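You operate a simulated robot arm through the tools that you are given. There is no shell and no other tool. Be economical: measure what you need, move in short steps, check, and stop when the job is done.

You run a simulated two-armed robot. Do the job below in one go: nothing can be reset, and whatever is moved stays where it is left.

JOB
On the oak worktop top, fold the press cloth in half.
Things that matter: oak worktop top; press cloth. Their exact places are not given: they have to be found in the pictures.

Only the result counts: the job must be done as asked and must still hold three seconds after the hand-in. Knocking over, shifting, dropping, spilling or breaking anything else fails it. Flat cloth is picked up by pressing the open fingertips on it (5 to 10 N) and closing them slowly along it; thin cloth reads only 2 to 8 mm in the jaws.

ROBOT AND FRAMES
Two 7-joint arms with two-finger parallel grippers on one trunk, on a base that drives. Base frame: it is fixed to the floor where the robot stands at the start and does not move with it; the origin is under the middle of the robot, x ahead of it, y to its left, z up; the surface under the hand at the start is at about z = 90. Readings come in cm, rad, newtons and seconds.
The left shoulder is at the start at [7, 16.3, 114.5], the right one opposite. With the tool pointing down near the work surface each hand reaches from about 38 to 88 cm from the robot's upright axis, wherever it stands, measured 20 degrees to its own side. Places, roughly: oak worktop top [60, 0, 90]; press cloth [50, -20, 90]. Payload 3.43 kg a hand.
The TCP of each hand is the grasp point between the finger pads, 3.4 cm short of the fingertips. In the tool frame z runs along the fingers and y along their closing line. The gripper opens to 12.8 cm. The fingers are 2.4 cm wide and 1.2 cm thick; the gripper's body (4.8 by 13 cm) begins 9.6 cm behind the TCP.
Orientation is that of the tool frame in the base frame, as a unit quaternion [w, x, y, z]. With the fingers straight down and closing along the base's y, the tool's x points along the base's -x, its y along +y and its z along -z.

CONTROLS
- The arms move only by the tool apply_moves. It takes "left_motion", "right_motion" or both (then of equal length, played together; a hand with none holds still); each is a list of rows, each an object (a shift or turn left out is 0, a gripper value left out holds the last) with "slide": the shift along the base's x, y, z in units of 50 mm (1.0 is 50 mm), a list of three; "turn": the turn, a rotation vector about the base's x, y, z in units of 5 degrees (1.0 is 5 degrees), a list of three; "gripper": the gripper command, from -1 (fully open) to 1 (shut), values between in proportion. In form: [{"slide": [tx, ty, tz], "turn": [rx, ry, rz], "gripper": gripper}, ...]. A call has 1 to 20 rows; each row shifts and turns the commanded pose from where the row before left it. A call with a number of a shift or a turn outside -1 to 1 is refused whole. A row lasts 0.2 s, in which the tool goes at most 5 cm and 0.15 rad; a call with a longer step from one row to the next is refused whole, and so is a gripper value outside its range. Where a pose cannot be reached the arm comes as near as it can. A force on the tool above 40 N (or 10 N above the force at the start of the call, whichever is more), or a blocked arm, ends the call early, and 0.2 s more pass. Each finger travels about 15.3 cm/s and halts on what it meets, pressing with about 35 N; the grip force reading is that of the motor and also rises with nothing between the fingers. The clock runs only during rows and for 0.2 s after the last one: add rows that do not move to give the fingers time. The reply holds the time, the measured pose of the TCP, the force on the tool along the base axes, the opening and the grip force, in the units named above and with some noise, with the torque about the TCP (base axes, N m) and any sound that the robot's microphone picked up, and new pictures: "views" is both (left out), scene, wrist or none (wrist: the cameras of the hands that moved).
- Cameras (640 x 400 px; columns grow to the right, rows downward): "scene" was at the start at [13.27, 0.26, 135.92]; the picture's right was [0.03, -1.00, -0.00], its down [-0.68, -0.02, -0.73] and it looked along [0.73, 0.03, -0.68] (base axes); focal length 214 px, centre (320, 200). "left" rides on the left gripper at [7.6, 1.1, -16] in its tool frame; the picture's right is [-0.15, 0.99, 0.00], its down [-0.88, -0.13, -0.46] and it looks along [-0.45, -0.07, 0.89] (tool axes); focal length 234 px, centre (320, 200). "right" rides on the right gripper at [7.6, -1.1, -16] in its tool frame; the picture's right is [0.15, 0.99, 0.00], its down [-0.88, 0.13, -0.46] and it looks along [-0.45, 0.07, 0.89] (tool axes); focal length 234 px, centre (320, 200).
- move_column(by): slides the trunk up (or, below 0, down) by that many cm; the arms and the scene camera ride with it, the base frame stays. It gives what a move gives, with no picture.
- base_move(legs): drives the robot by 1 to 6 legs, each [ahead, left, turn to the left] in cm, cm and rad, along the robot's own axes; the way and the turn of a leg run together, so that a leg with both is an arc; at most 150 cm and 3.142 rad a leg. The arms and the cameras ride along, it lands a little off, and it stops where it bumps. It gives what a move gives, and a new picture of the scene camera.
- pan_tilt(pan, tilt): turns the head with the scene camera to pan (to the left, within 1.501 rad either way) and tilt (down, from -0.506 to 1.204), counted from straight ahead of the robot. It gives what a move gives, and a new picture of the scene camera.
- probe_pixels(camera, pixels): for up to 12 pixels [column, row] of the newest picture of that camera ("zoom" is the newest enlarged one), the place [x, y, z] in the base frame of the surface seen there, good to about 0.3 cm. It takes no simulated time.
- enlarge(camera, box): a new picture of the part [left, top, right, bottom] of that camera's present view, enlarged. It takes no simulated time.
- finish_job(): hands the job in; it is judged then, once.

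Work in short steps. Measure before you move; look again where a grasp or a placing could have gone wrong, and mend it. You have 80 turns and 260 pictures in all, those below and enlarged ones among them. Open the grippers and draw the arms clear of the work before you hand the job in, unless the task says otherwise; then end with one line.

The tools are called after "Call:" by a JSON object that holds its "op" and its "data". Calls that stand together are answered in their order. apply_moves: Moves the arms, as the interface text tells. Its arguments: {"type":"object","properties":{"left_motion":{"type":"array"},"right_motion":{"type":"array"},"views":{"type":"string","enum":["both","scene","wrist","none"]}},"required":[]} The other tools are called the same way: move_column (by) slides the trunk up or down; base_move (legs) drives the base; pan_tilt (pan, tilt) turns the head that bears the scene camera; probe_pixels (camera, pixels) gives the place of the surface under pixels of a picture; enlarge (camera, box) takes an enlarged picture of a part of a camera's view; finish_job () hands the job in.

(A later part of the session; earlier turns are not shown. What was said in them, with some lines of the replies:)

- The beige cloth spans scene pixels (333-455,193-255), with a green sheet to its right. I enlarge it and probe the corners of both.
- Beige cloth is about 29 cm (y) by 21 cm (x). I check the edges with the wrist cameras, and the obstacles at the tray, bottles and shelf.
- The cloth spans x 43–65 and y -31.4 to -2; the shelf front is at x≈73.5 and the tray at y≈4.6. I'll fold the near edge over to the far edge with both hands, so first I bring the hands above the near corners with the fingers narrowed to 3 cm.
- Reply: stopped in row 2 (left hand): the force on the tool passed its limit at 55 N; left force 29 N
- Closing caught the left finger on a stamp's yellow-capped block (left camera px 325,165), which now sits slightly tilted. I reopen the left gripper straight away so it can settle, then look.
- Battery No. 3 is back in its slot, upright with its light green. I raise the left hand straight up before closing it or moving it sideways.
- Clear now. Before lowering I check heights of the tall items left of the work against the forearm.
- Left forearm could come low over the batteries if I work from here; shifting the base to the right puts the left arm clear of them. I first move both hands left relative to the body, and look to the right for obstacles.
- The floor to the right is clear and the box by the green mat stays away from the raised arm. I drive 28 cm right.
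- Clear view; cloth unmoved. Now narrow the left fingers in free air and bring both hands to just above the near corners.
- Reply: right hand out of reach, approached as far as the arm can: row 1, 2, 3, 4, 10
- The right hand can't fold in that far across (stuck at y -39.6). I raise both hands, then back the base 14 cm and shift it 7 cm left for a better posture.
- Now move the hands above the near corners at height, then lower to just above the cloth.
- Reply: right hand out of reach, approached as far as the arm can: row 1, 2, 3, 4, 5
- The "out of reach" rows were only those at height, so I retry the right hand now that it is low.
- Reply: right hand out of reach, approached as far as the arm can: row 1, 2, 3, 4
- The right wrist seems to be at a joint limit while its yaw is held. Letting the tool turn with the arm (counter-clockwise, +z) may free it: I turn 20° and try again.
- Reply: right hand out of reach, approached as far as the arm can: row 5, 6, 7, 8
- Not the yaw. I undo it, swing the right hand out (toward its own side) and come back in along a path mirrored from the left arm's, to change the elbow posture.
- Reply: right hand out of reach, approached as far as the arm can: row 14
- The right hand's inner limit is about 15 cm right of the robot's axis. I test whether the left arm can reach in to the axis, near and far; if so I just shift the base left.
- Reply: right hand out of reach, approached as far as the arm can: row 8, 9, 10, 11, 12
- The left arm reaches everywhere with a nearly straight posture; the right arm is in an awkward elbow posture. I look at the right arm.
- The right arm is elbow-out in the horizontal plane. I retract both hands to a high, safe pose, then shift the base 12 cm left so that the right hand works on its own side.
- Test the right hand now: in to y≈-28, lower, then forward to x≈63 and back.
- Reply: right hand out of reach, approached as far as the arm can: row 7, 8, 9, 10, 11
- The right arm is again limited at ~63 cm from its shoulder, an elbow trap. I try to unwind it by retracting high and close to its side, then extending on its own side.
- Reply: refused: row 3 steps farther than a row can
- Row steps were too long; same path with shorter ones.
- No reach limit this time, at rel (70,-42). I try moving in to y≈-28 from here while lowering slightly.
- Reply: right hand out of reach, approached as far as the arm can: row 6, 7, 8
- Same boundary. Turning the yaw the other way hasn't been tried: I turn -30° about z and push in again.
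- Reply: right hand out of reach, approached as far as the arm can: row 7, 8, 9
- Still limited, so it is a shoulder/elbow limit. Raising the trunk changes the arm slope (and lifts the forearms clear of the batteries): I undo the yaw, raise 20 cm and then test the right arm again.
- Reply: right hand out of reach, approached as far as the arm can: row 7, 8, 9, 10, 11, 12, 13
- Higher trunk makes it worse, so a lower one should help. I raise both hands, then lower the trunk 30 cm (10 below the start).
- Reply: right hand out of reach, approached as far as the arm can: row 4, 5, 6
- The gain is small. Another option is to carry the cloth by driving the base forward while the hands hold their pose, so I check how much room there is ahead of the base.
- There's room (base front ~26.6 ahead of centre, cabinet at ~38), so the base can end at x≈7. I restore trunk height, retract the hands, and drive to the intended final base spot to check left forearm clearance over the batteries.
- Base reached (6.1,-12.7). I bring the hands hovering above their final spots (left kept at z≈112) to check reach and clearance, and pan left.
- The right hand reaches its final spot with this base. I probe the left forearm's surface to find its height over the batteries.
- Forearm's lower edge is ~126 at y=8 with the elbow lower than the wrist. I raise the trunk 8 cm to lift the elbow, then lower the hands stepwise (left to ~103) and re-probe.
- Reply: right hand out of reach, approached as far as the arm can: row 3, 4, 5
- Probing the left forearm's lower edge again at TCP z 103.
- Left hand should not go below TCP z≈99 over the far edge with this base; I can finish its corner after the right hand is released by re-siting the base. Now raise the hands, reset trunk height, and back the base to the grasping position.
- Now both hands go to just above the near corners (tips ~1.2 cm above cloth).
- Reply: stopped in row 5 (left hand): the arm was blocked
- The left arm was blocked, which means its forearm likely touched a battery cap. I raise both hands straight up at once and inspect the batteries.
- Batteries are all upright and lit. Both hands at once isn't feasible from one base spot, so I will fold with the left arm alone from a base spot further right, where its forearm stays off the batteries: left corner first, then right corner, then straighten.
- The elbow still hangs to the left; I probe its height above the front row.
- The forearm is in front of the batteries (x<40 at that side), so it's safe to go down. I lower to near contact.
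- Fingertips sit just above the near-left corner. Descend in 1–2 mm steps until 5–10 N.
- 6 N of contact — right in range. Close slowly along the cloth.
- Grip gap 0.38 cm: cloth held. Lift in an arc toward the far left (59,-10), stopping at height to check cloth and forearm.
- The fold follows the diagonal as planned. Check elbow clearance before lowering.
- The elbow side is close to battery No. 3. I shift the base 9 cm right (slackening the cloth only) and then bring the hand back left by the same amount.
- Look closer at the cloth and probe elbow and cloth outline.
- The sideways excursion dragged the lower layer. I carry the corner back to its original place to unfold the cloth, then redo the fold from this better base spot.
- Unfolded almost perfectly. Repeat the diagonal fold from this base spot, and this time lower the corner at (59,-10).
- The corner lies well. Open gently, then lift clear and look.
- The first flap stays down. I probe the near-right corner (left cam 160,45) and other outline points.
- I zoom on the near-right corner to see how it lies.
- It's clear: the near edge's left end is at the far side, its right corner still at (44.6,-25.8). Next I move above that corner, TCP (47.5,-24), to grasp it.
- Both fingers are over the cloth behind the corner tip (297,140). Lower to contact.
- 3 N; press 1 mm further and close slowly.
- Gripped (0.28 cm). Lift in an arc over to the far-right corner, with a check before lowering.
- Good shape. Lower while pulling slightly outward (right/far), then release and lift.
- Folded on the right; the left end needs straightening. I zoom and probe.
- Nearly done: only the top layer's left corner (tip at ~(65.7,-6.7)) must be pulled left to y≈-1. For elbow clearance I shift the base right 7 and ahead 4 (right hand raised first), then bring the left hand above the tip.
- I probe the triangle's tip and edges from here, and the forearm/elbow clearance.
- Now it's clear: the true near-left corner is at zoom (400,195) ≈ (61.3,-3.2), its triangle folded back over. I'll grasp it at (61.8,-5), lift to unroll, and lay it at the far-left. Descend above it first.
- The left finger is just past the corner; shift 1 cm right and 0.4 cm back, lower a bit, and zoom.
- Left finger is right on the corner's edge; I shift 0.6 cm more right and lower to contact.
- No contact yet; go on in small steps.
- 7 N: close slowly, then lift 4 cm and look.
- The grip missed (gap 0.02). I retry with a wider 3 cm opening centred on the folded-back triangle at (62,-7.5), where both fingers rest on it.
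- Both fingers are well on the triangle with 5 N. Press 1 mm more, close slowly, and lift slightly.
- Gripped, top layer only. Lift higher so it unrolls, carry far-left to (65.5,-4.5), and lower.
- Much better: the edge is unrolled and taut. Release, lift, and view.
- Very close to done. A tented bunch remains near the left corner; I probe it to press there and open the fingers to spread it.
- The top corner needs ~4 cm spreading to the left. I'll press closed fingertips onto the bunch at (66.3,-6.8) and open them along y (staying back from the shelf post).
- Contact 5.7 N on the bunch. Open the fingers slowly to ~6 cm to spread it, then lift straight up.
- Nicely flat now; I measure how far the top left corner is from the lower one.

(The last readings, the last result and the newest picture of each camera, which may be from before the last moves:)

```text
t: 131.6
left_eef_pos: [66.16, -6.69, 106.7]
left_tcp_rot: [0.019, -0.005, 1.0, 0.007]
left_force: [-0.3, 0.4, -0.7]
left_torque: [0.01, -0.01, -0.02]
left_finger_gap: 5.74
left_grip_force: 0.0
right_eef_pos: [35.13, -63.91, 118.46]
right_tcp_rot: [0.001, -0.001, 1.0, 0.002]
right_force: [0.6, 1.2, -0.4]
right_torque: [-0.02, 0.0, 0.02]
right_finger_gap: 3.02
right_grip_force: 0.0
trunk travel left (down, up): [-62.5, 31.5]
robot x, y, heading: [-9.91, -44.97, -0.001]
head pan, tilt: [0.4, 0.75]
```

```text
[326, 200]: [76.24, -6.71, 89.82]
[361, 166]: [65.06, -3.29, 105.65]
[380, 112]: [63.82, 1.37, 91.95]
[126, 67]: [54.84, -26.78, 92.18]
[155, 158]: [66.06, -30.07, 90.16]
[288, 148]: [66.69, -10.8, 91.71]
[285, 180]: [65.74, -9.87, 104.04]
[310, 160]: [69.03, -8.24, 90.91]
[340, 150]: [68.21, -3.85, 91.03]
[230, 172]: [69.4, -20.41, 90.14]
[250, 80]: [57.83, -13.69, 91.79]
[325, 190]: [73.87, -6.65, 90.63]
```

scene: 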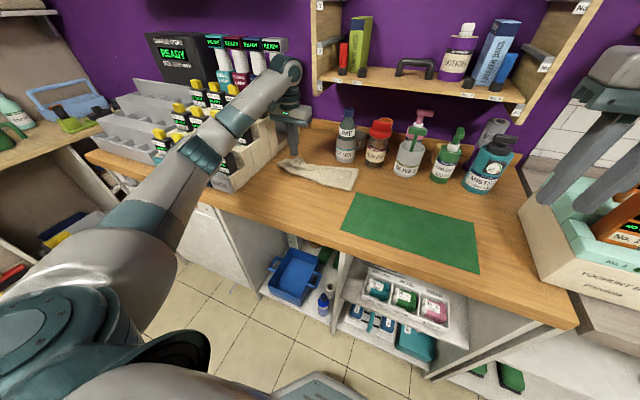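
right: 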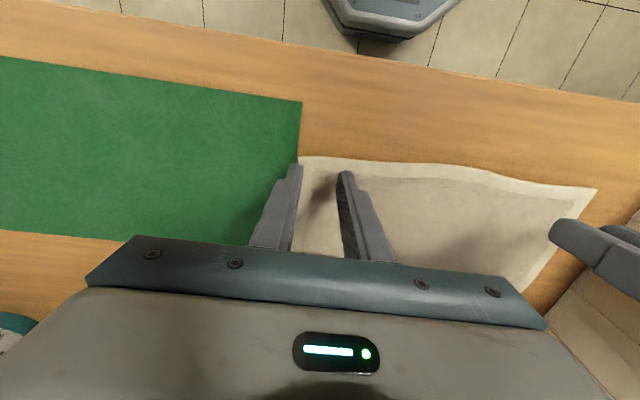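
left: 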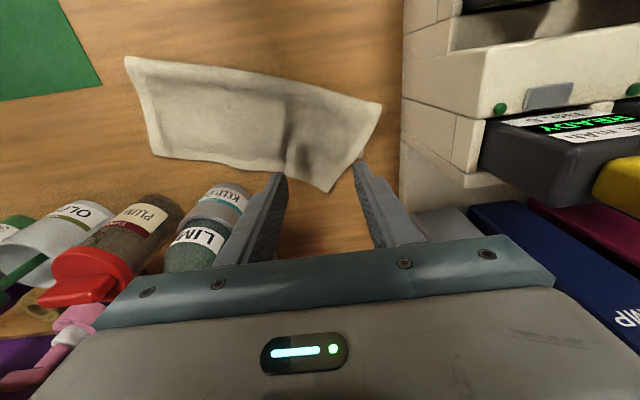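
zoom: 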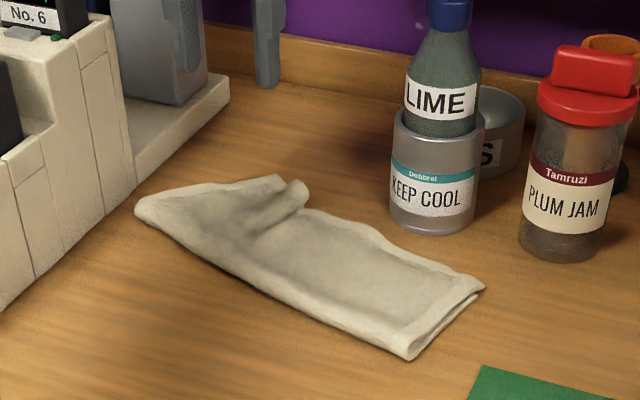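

The top layer overhangs by several cm at the left: top corner ≈(73.5,-6.5), lower corner ≈(70.5,0). To reach it without nearing the shelf I tilt the hand 30° (fingers pointing forward) and hover above the corner with a 2.5 cm opening.

Call:
{"op": "apply_moves", "data": {"left_motion": [{"turn": [0, -1, 0], "gripper": 0.6}, {"turn": [0, -1, 0]}, {"turn": [0, -1, 0]}, {"turn": [0, -1, 0]}, {"turn": [0, -1, 0]}, {"turn": [0, -1, 0]}, {"slide": [0.3, 0.05, -0.4]}, {"slide": [0.3, 0.05, -0.5]}, {"slide": [0.2, 0, -0.5]}, {"slide": [0, 0, -0.4]}, {}], "views": "both"}}

Call:
{"op": "enlarge", "data": {"camera": "scene", "box": [260, 110, 380, 200]}}

```text
t: 134.0
left_eef_pos: [70.31, -6.33, 97.81]
left_tcp_rot: [0.277, -0.005, 0.961, 0.005]
left_force: [0.0, 0.7, 0.7]
left_torque: [0.01, -0.01, 0.04]
left_finger_gap: 2.56
left_grip_force: 0.1
right_eef_pos: [35.06, -64.0, 118.48]
right_tcp_rot: [0.001, -0.001, 1.0, 0.002]
right_force: [-0.1, 0.8, -0.1]
right_torque: [-0.01, 0.02, -0.01]
right_finger_gap: 3.01
right_grip_force: 0.0
trunk travel left (down, up): [-62.5, 31.5]
robot x, y, heading: [-9.91, -44.85, 0.005]
head pan, tilt: [0.4, 0.75]
```

scene: 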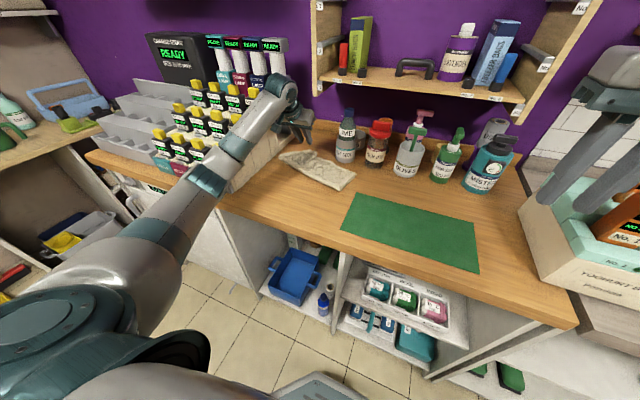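
left: 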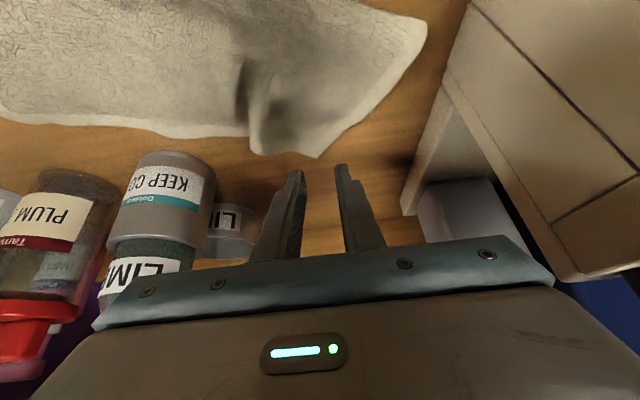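

```text
4.44 times, centred on (320, 155) of scene
```

zoom: 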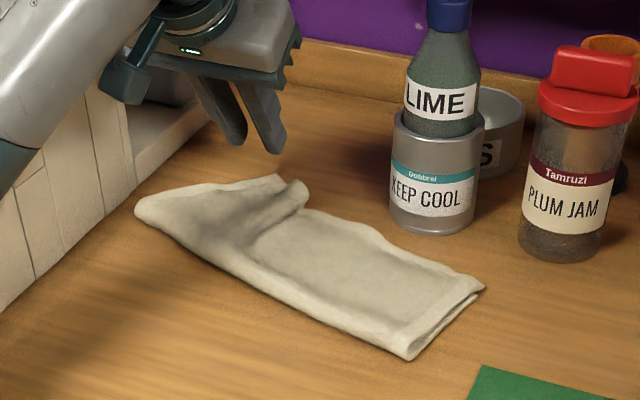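

Probe the corner and lower far edge from this view.

Call:
{"op": "probe_pixels", "data": {"camera": "left", "pixels": [[317, 153], [300, 140], [260, 145], [345, 130], [424, 32], [380, 95], [265, 100], [240, 128], [140, 128], [320, 130]]}}

Call:
{"op": "enlarge", "data": {"camera": "left", "box": [200, 20, 440, 170]}}

```text
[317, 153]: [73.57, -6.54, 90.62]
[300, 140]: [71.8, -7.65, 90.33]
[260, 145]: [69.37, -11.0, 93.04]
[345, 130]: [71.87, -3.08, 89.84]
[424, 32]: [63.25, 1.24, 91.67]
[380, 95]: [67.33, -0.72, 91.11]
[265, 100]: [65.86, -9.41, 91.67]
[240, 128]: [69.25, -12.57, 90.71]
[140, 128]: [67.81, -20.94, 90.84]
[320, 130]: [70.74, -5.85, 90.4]
```

```text
2.67 times, centred on (320, 95) of left
```

zoom: 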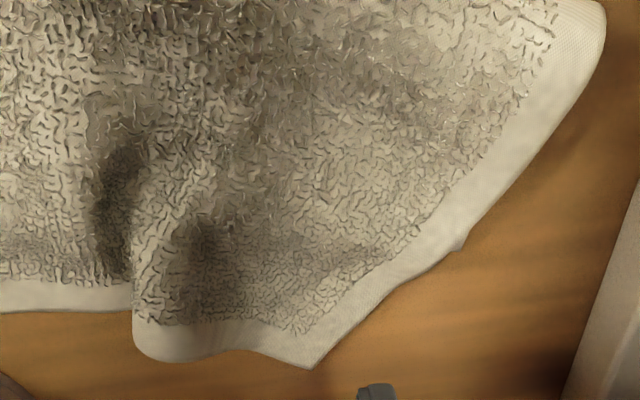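

Lower corner sits at ≈(68.7,-1.2), top corner at (73.6,-6.5). Lower onto the overhanging top corner at (70.8,-6.8), where only the top layer lies.

Call:
{"op": "apply_moves", "data": {"left_motion": [{"slide": [-0.06, -0.1, -0.3]}, {"slide": [0, 0, -0.3]}, {"slide": [0, 0, -0.1]}, {"slide": [0, 0, -0.06]}, {}], "views": "none"}}

Call:
{"op": "enlarge", "data": {"camera": "left", "box": [200, 60, 440, 210]}}

```text
t: 135.2
left_eef_pos: [69.82, -6.8, 94.03]
left_tcp_rot: [0.277, -0.005, 0.961, 0.005]
left_force: [0.4, 0.3, 0.5]
left_torque: [0.01, 0.01, 0.05]
left_finger_gap: 2.55
left_grip_force: 0.1
right_eef_pos: [34.98, -64.09, 118.63]
right_tcp_rot: [0.001, 0.0, 1.0, 0.003]
right_force: [1.0, -0.5, -0.5]
right_torque: [0.01, 0.01, 0.02]
right_finger_gap: 2.98
right_grip_force: 0.1
trunk travel left (down, up): [-62.5, 31.5]
robot x, y, heading: [-10.02, -44.78, 0.002]
head pan, tilt: [0.4, 0.75]
```

```text
2.67 times, centred on (320, 135) of left
```

zoom: 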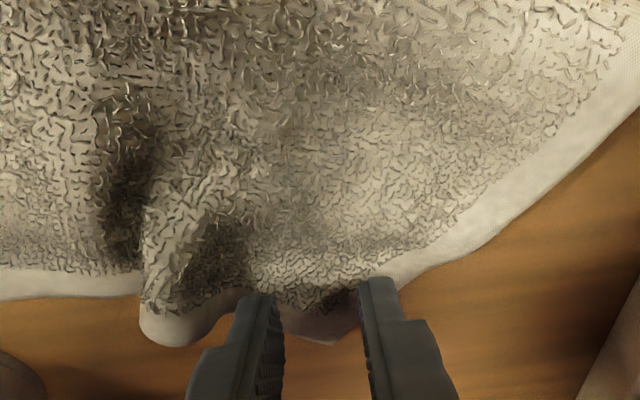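

Fingers sit right on both hems; I move 0.6 cm back for more cloth, then press down.

Call:
{"op": "apply_moves", "data": {"left_motion": [{"slide": [-0.12, 0, 0]}, {"slide": [0, 0, -0.06]}, {"slide": [0, 0, -0.05]}, {}], "views": "none"}}

```text
t: 136.2
left_eef_pos: [69.31, -6.79, 93.75]
left_tcp_rot: [0.28, -0.006, 0.96, 0.005]
left_force: [3.4, 2.1, 14.8]
left_torque: [0.04, -0.25, 0.03]
left_finger_gap: 2.56
left_grip_force: 0.1
right_eef_pos: [34.87, -64.02, 118.6]
right_tcp_rot: [0.001, -0.001, 1.0, 0.002]
right_force: [1.2, 0.1, 0.7]
right_torque: [0.0, -0.01, -0.02]
right_finger_gap: 3.02
right_grip_force: 0.0
trunk travel left (down, up): [-62.5, 31.5]
robot x, y, heading: [-9.96, -44.84, 0.003]
head pan, tilt: [0.4, 0.75]
```

15 N is a bit much; ease up 1.5 mm, then close slowly and lift 3 cm.

Call:
{"op": "apply_moves", "data": {"left_motion": [{"slide": [0, 0, 0.035]}, {"gripper": 0.67}, {"gripper": 0.74}, {"gripper": 0.81}, {"gripper": 0.88}, {"gripper": 0.94}, {"gripper": 1}, {}, {}, {"slide": [-0.05, 0.05, 0.25]}, {"slide": [-0.1, 0.1, 0.3]}, {}], "views": "wrist"}}

```text
t: 138.8
left_eef_pos: [68.58, -6.14, 96.31]
left_tcp_rot: [0.276, -0.006, 0.961, 0.005]
left_force: [0.4, 0.8, 1.1]
left_torque: [0.01, -0.02, 0.0]
left_finger_gap: 0.27
left_grip_force: 35.1
right_eef_pos: [35.16, -63.84, 118.49]
right_tcp_rot: [0.002, -0.001, 1.0, 0.002]
right_force: [-0.1, -0.7, -0.2]
right_torque: [-0.01, 0.02, 0.0]
right_finger_gap: 3.03
right_grip_force: 0.1
trunk travel left (down, up): [-62.5, 31.5]
robot x, y, heading: [-9.6, -44.89, 0.005]
head pan, tilt: [0.4, 0.75]
```

left: 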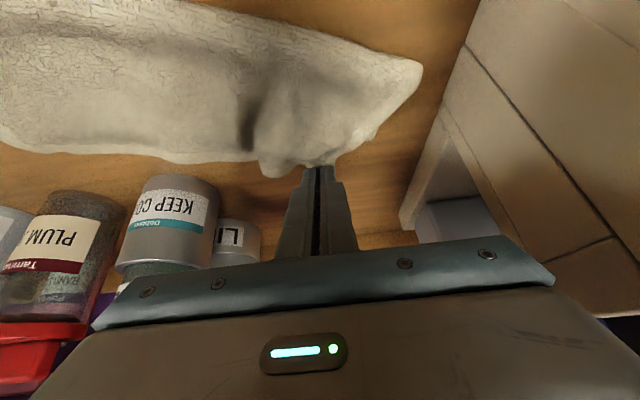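

Gripped. Carry the corner back 3.2 cm and left 3.1 cm, lower, release gently and lift.

Call:
{"op": "apply_moves", "data": {"left_motion": [{"slide": [-0.1, 0.15, 0.2]}, {"slide": [-0.18, 0.16, 0.1]}, {"slide": [-0.18, 0.16, 0]}, {"slide": [-0.18, 0.15, 0]}, {"slide": [0, 0, -0.3]}, {"slide": [0, 0, -0.25]}, {"slide": [0, 0, -0.1]}, {}], "views": "wrist"}}

Call:
{"op": "enlarge", "data": {"camera": "scene", "box": [260, 110, 380, 200]}}

```text
t: 140.6
left_eef_pos: [65.46, -3.0, 94.59]
left_tcp_rot: [0.278, -0.007, 0.961, 0.006]
left_force: [0.5, -1.0, 3.7]
left_torque: [0.0, -0.04, -0.02]
left_finger_gap: 0.26
left_grip_force: 34.1
right_eef_pos: [35.01, -63.97, 118.57]
right_tcp_rot: [0.002, 0.0, 1.0, 0.001]
right_force: [0.1, 0.2, 0.0]
right_torque: [0.01, 0.0, -0.02]
right_finger_gap: 3.01
right_grip_force: 0.0
trunk travel left (down, up): [-62.5, 31.5]
robot x, y, heading: [-10.17, -45.28, 0.003]
head pan, tilt: [0.4, 0.75]
```

left: 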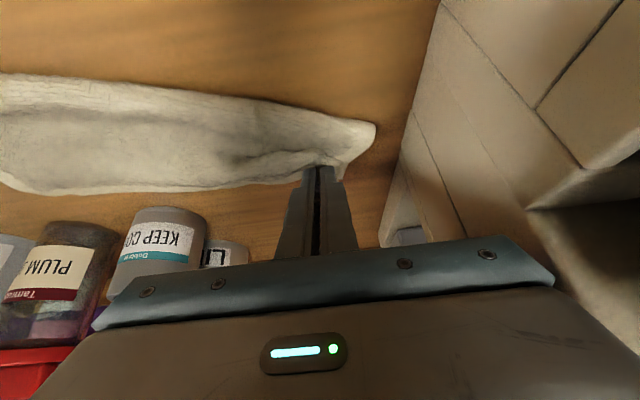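

```text
4.44 times, centred on (320, 155) of scene
```

zoom: 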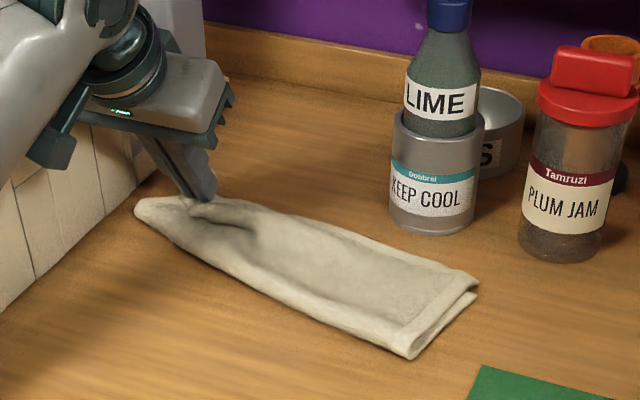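

A neat rectangle now. Open gently to spread the pinched bit, then lift and retract straight up and back.

Call:
{"op": "apply_moves", "data": {"left_motion": [{"gripper": 0.92}, {"gripper": 0.84}, {"gripper": 0.76}, {"gripper": 0.68}, {"gripper": 0.6}, {}, {"slide": [-0.05, -0.05, 0.2]}, {"slide": [-0.1, -0.1, 0.4]}, {"slide": [0, -0.2, 0.6]}, {"slide": [0, -0.2, 0.6]}, {"slide": [0, -0.2, 0.6]}, {}], "views": "wrist"}}

Call:
{"op": "enlarge", "data": {"camera": "left", "box": [120, 20, 440, 200]}}

Call:
{"op": "enlarge", "data": {"camera": "scene", "box": [260, 110, 380, 200]}}

```text
t: 143.2
left_eef_pos: [64.6, -6.71, 106.6]
left_tcp_rot: [0.278, -0.006, 0.961, 0.005]
left_force: [0.3, 0.5, 0.5]
left_torque: [-0.02, -0.01, 0.03]
left_finger_gap: 2.55
left_grip_force: 0.0
right_eef_pos: [35.17, -63.98, 118.48]
right_tcp_rot: [0.001, -0.001, 1.0, 0.002]
right_force: [-0.5, -0.4, 0.0]
right_torque: [0.01, -0.04, 0.01]
right_finger_gap: 3.02
right_grip_force: 0.1
trunk travel left (down, up): [-62.5, 31.5]
robot x, y, heading: [-10.03, -45.02, 0.003]
head pan, tilt: [0.4, 0.75]
```

left: 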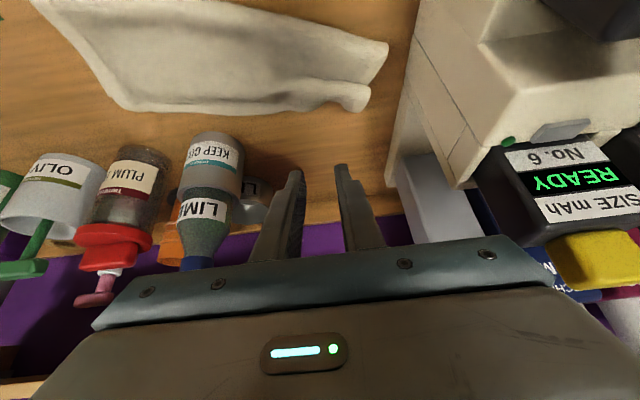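

```text
2.00 times, centred on (280, 110) of left
```

zoom: 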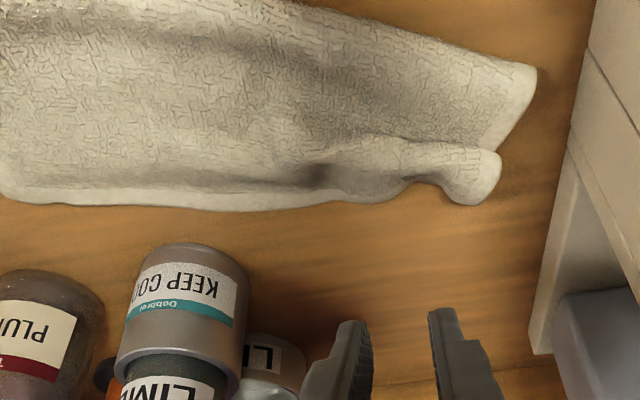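

```text
4.44 times, centred on (320, 155) of scene
5 turns are left
```

zoom: 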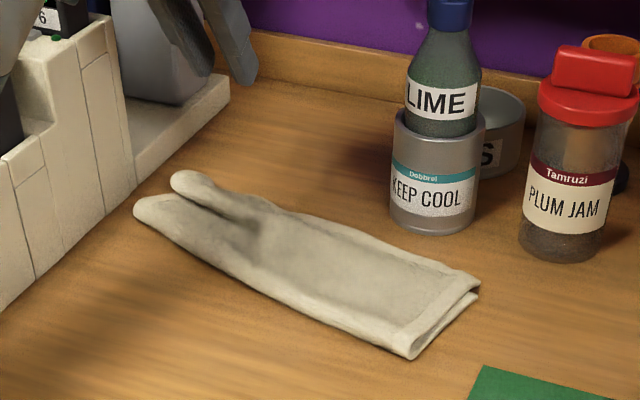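

The cloth is folded edge to edge with only a small curl at the left. With few turns left, I open the gripper and draw the arms clear upward and to the right, away from the batteries.

Call:
{"op": "apply_moves", "data": {"left_motion": [{"slide": [0, -0.2, 0.7]}, {"slide": [0, -0.3, 0.7]}, {"slide": [-0.3, -0.6, 0.3], "gripper": -0.2}, {"slide": [-0.5, -0.7, 0]}, {"slide": [-0.6, -0.7, 0]}, {"slide": [-0.6, -0.7, 0]}, {"slide": [-0.7, -0.4, 0]}, {"slide": [-0.7, 0, 0]}, {}], "views": "scene"}}

Call:
{"op": "enlarge", "data": {"camera": "scene", "box": [100, 70, 400, 250]}}

```text
t: 145.2
left_eef_pos: [47.81, -24.84, 115.12]
left_tcp_rot: [0.276, -0.005, 0.961, 0.006]
left_force: [0.3, 0.3, -1.1]
left_torque: [0.0, 0.02, -0.02]
left_finger_gap: 7.68
left_grip_force: 0.0
right_eef_pos: [35.19, -64.03, 118.39]
right_tcp_rot: [0.0, -0.001, 1.0, 0.002]
right_force: [0.6, -1.0, 0.0]
right_torque: [0.0, 0.01, -0.02]
right_finger_gap: 3.02
right_grip_force: 0.1
trunk travel left (down, up): [-62.5, 31.5]
robot x, y, heading: [-10.44, -45.12, 0.006]
head pan, tilt: [0.4, 0.75]
```

scene: 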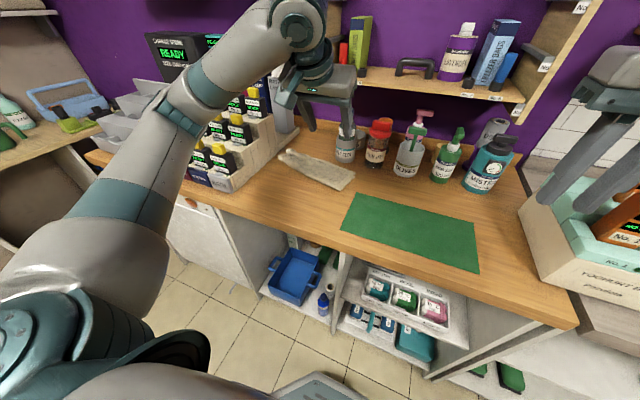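

```text
2.13 times, centred on (250, 160) of scene
4 turns are left
```

zoom: 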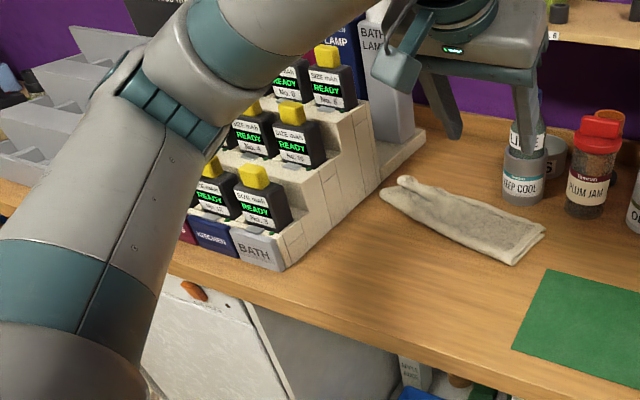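

Everything stands in place, the cloth lies folded, and the arms are clear, so I open both grippers in free air and hand in.

Call:
{"op": "apply_moves", "data": {"left_motion": [{"slide": [-0.3, 0, 0.3], "gripper": -0.5}, {}, {}], "right_motion": [{"gripper": 0}, {"gripper": -0.5}, {}], "views": "none"}}

Call:
{"op": "finish_job", "data": {}}

```text
t: 146.0
left_eef_pos: [45.97, -24.64, 116.7]
left_tcp_rot: [0.278, -0.006, 0.961, 0.005]
left_force: [-1.1, 0.8, -0.1]
left_torque: [0.04, 0.02, 0.02]
left_finger_gap: 9.58
left_grip_force: 0.0
right_eef_pos: [35.0, -63.94, 118.47]
right_tcp_rot: [0.001, -0.001, 1.0, 0.001]
right_force: [0.1, -0.4, 0.3]
right_torque: [0.04, -0.03, -0.01]
right_finger_gap: 9.62
right_grip_force: 0.0
trunk travel left (down, up): [-62.5, 31.5]
robot x, y, heading: [-10.24, -44.78, 0.003]
head pan, tilt: [0.4, 0.75]
```

```text
The job is handed in.
```

The press cloth is folded in half on the oak worktop, slightly rotated and shifted left, with a small curl left at its left end. Early on the left gripper briefly tilted battery No. 3, which settled back into its slot. Later the left arm was blocked once, probably by the batteries; those in view afterwards stood in place. Both grippers are open and the arms clear.
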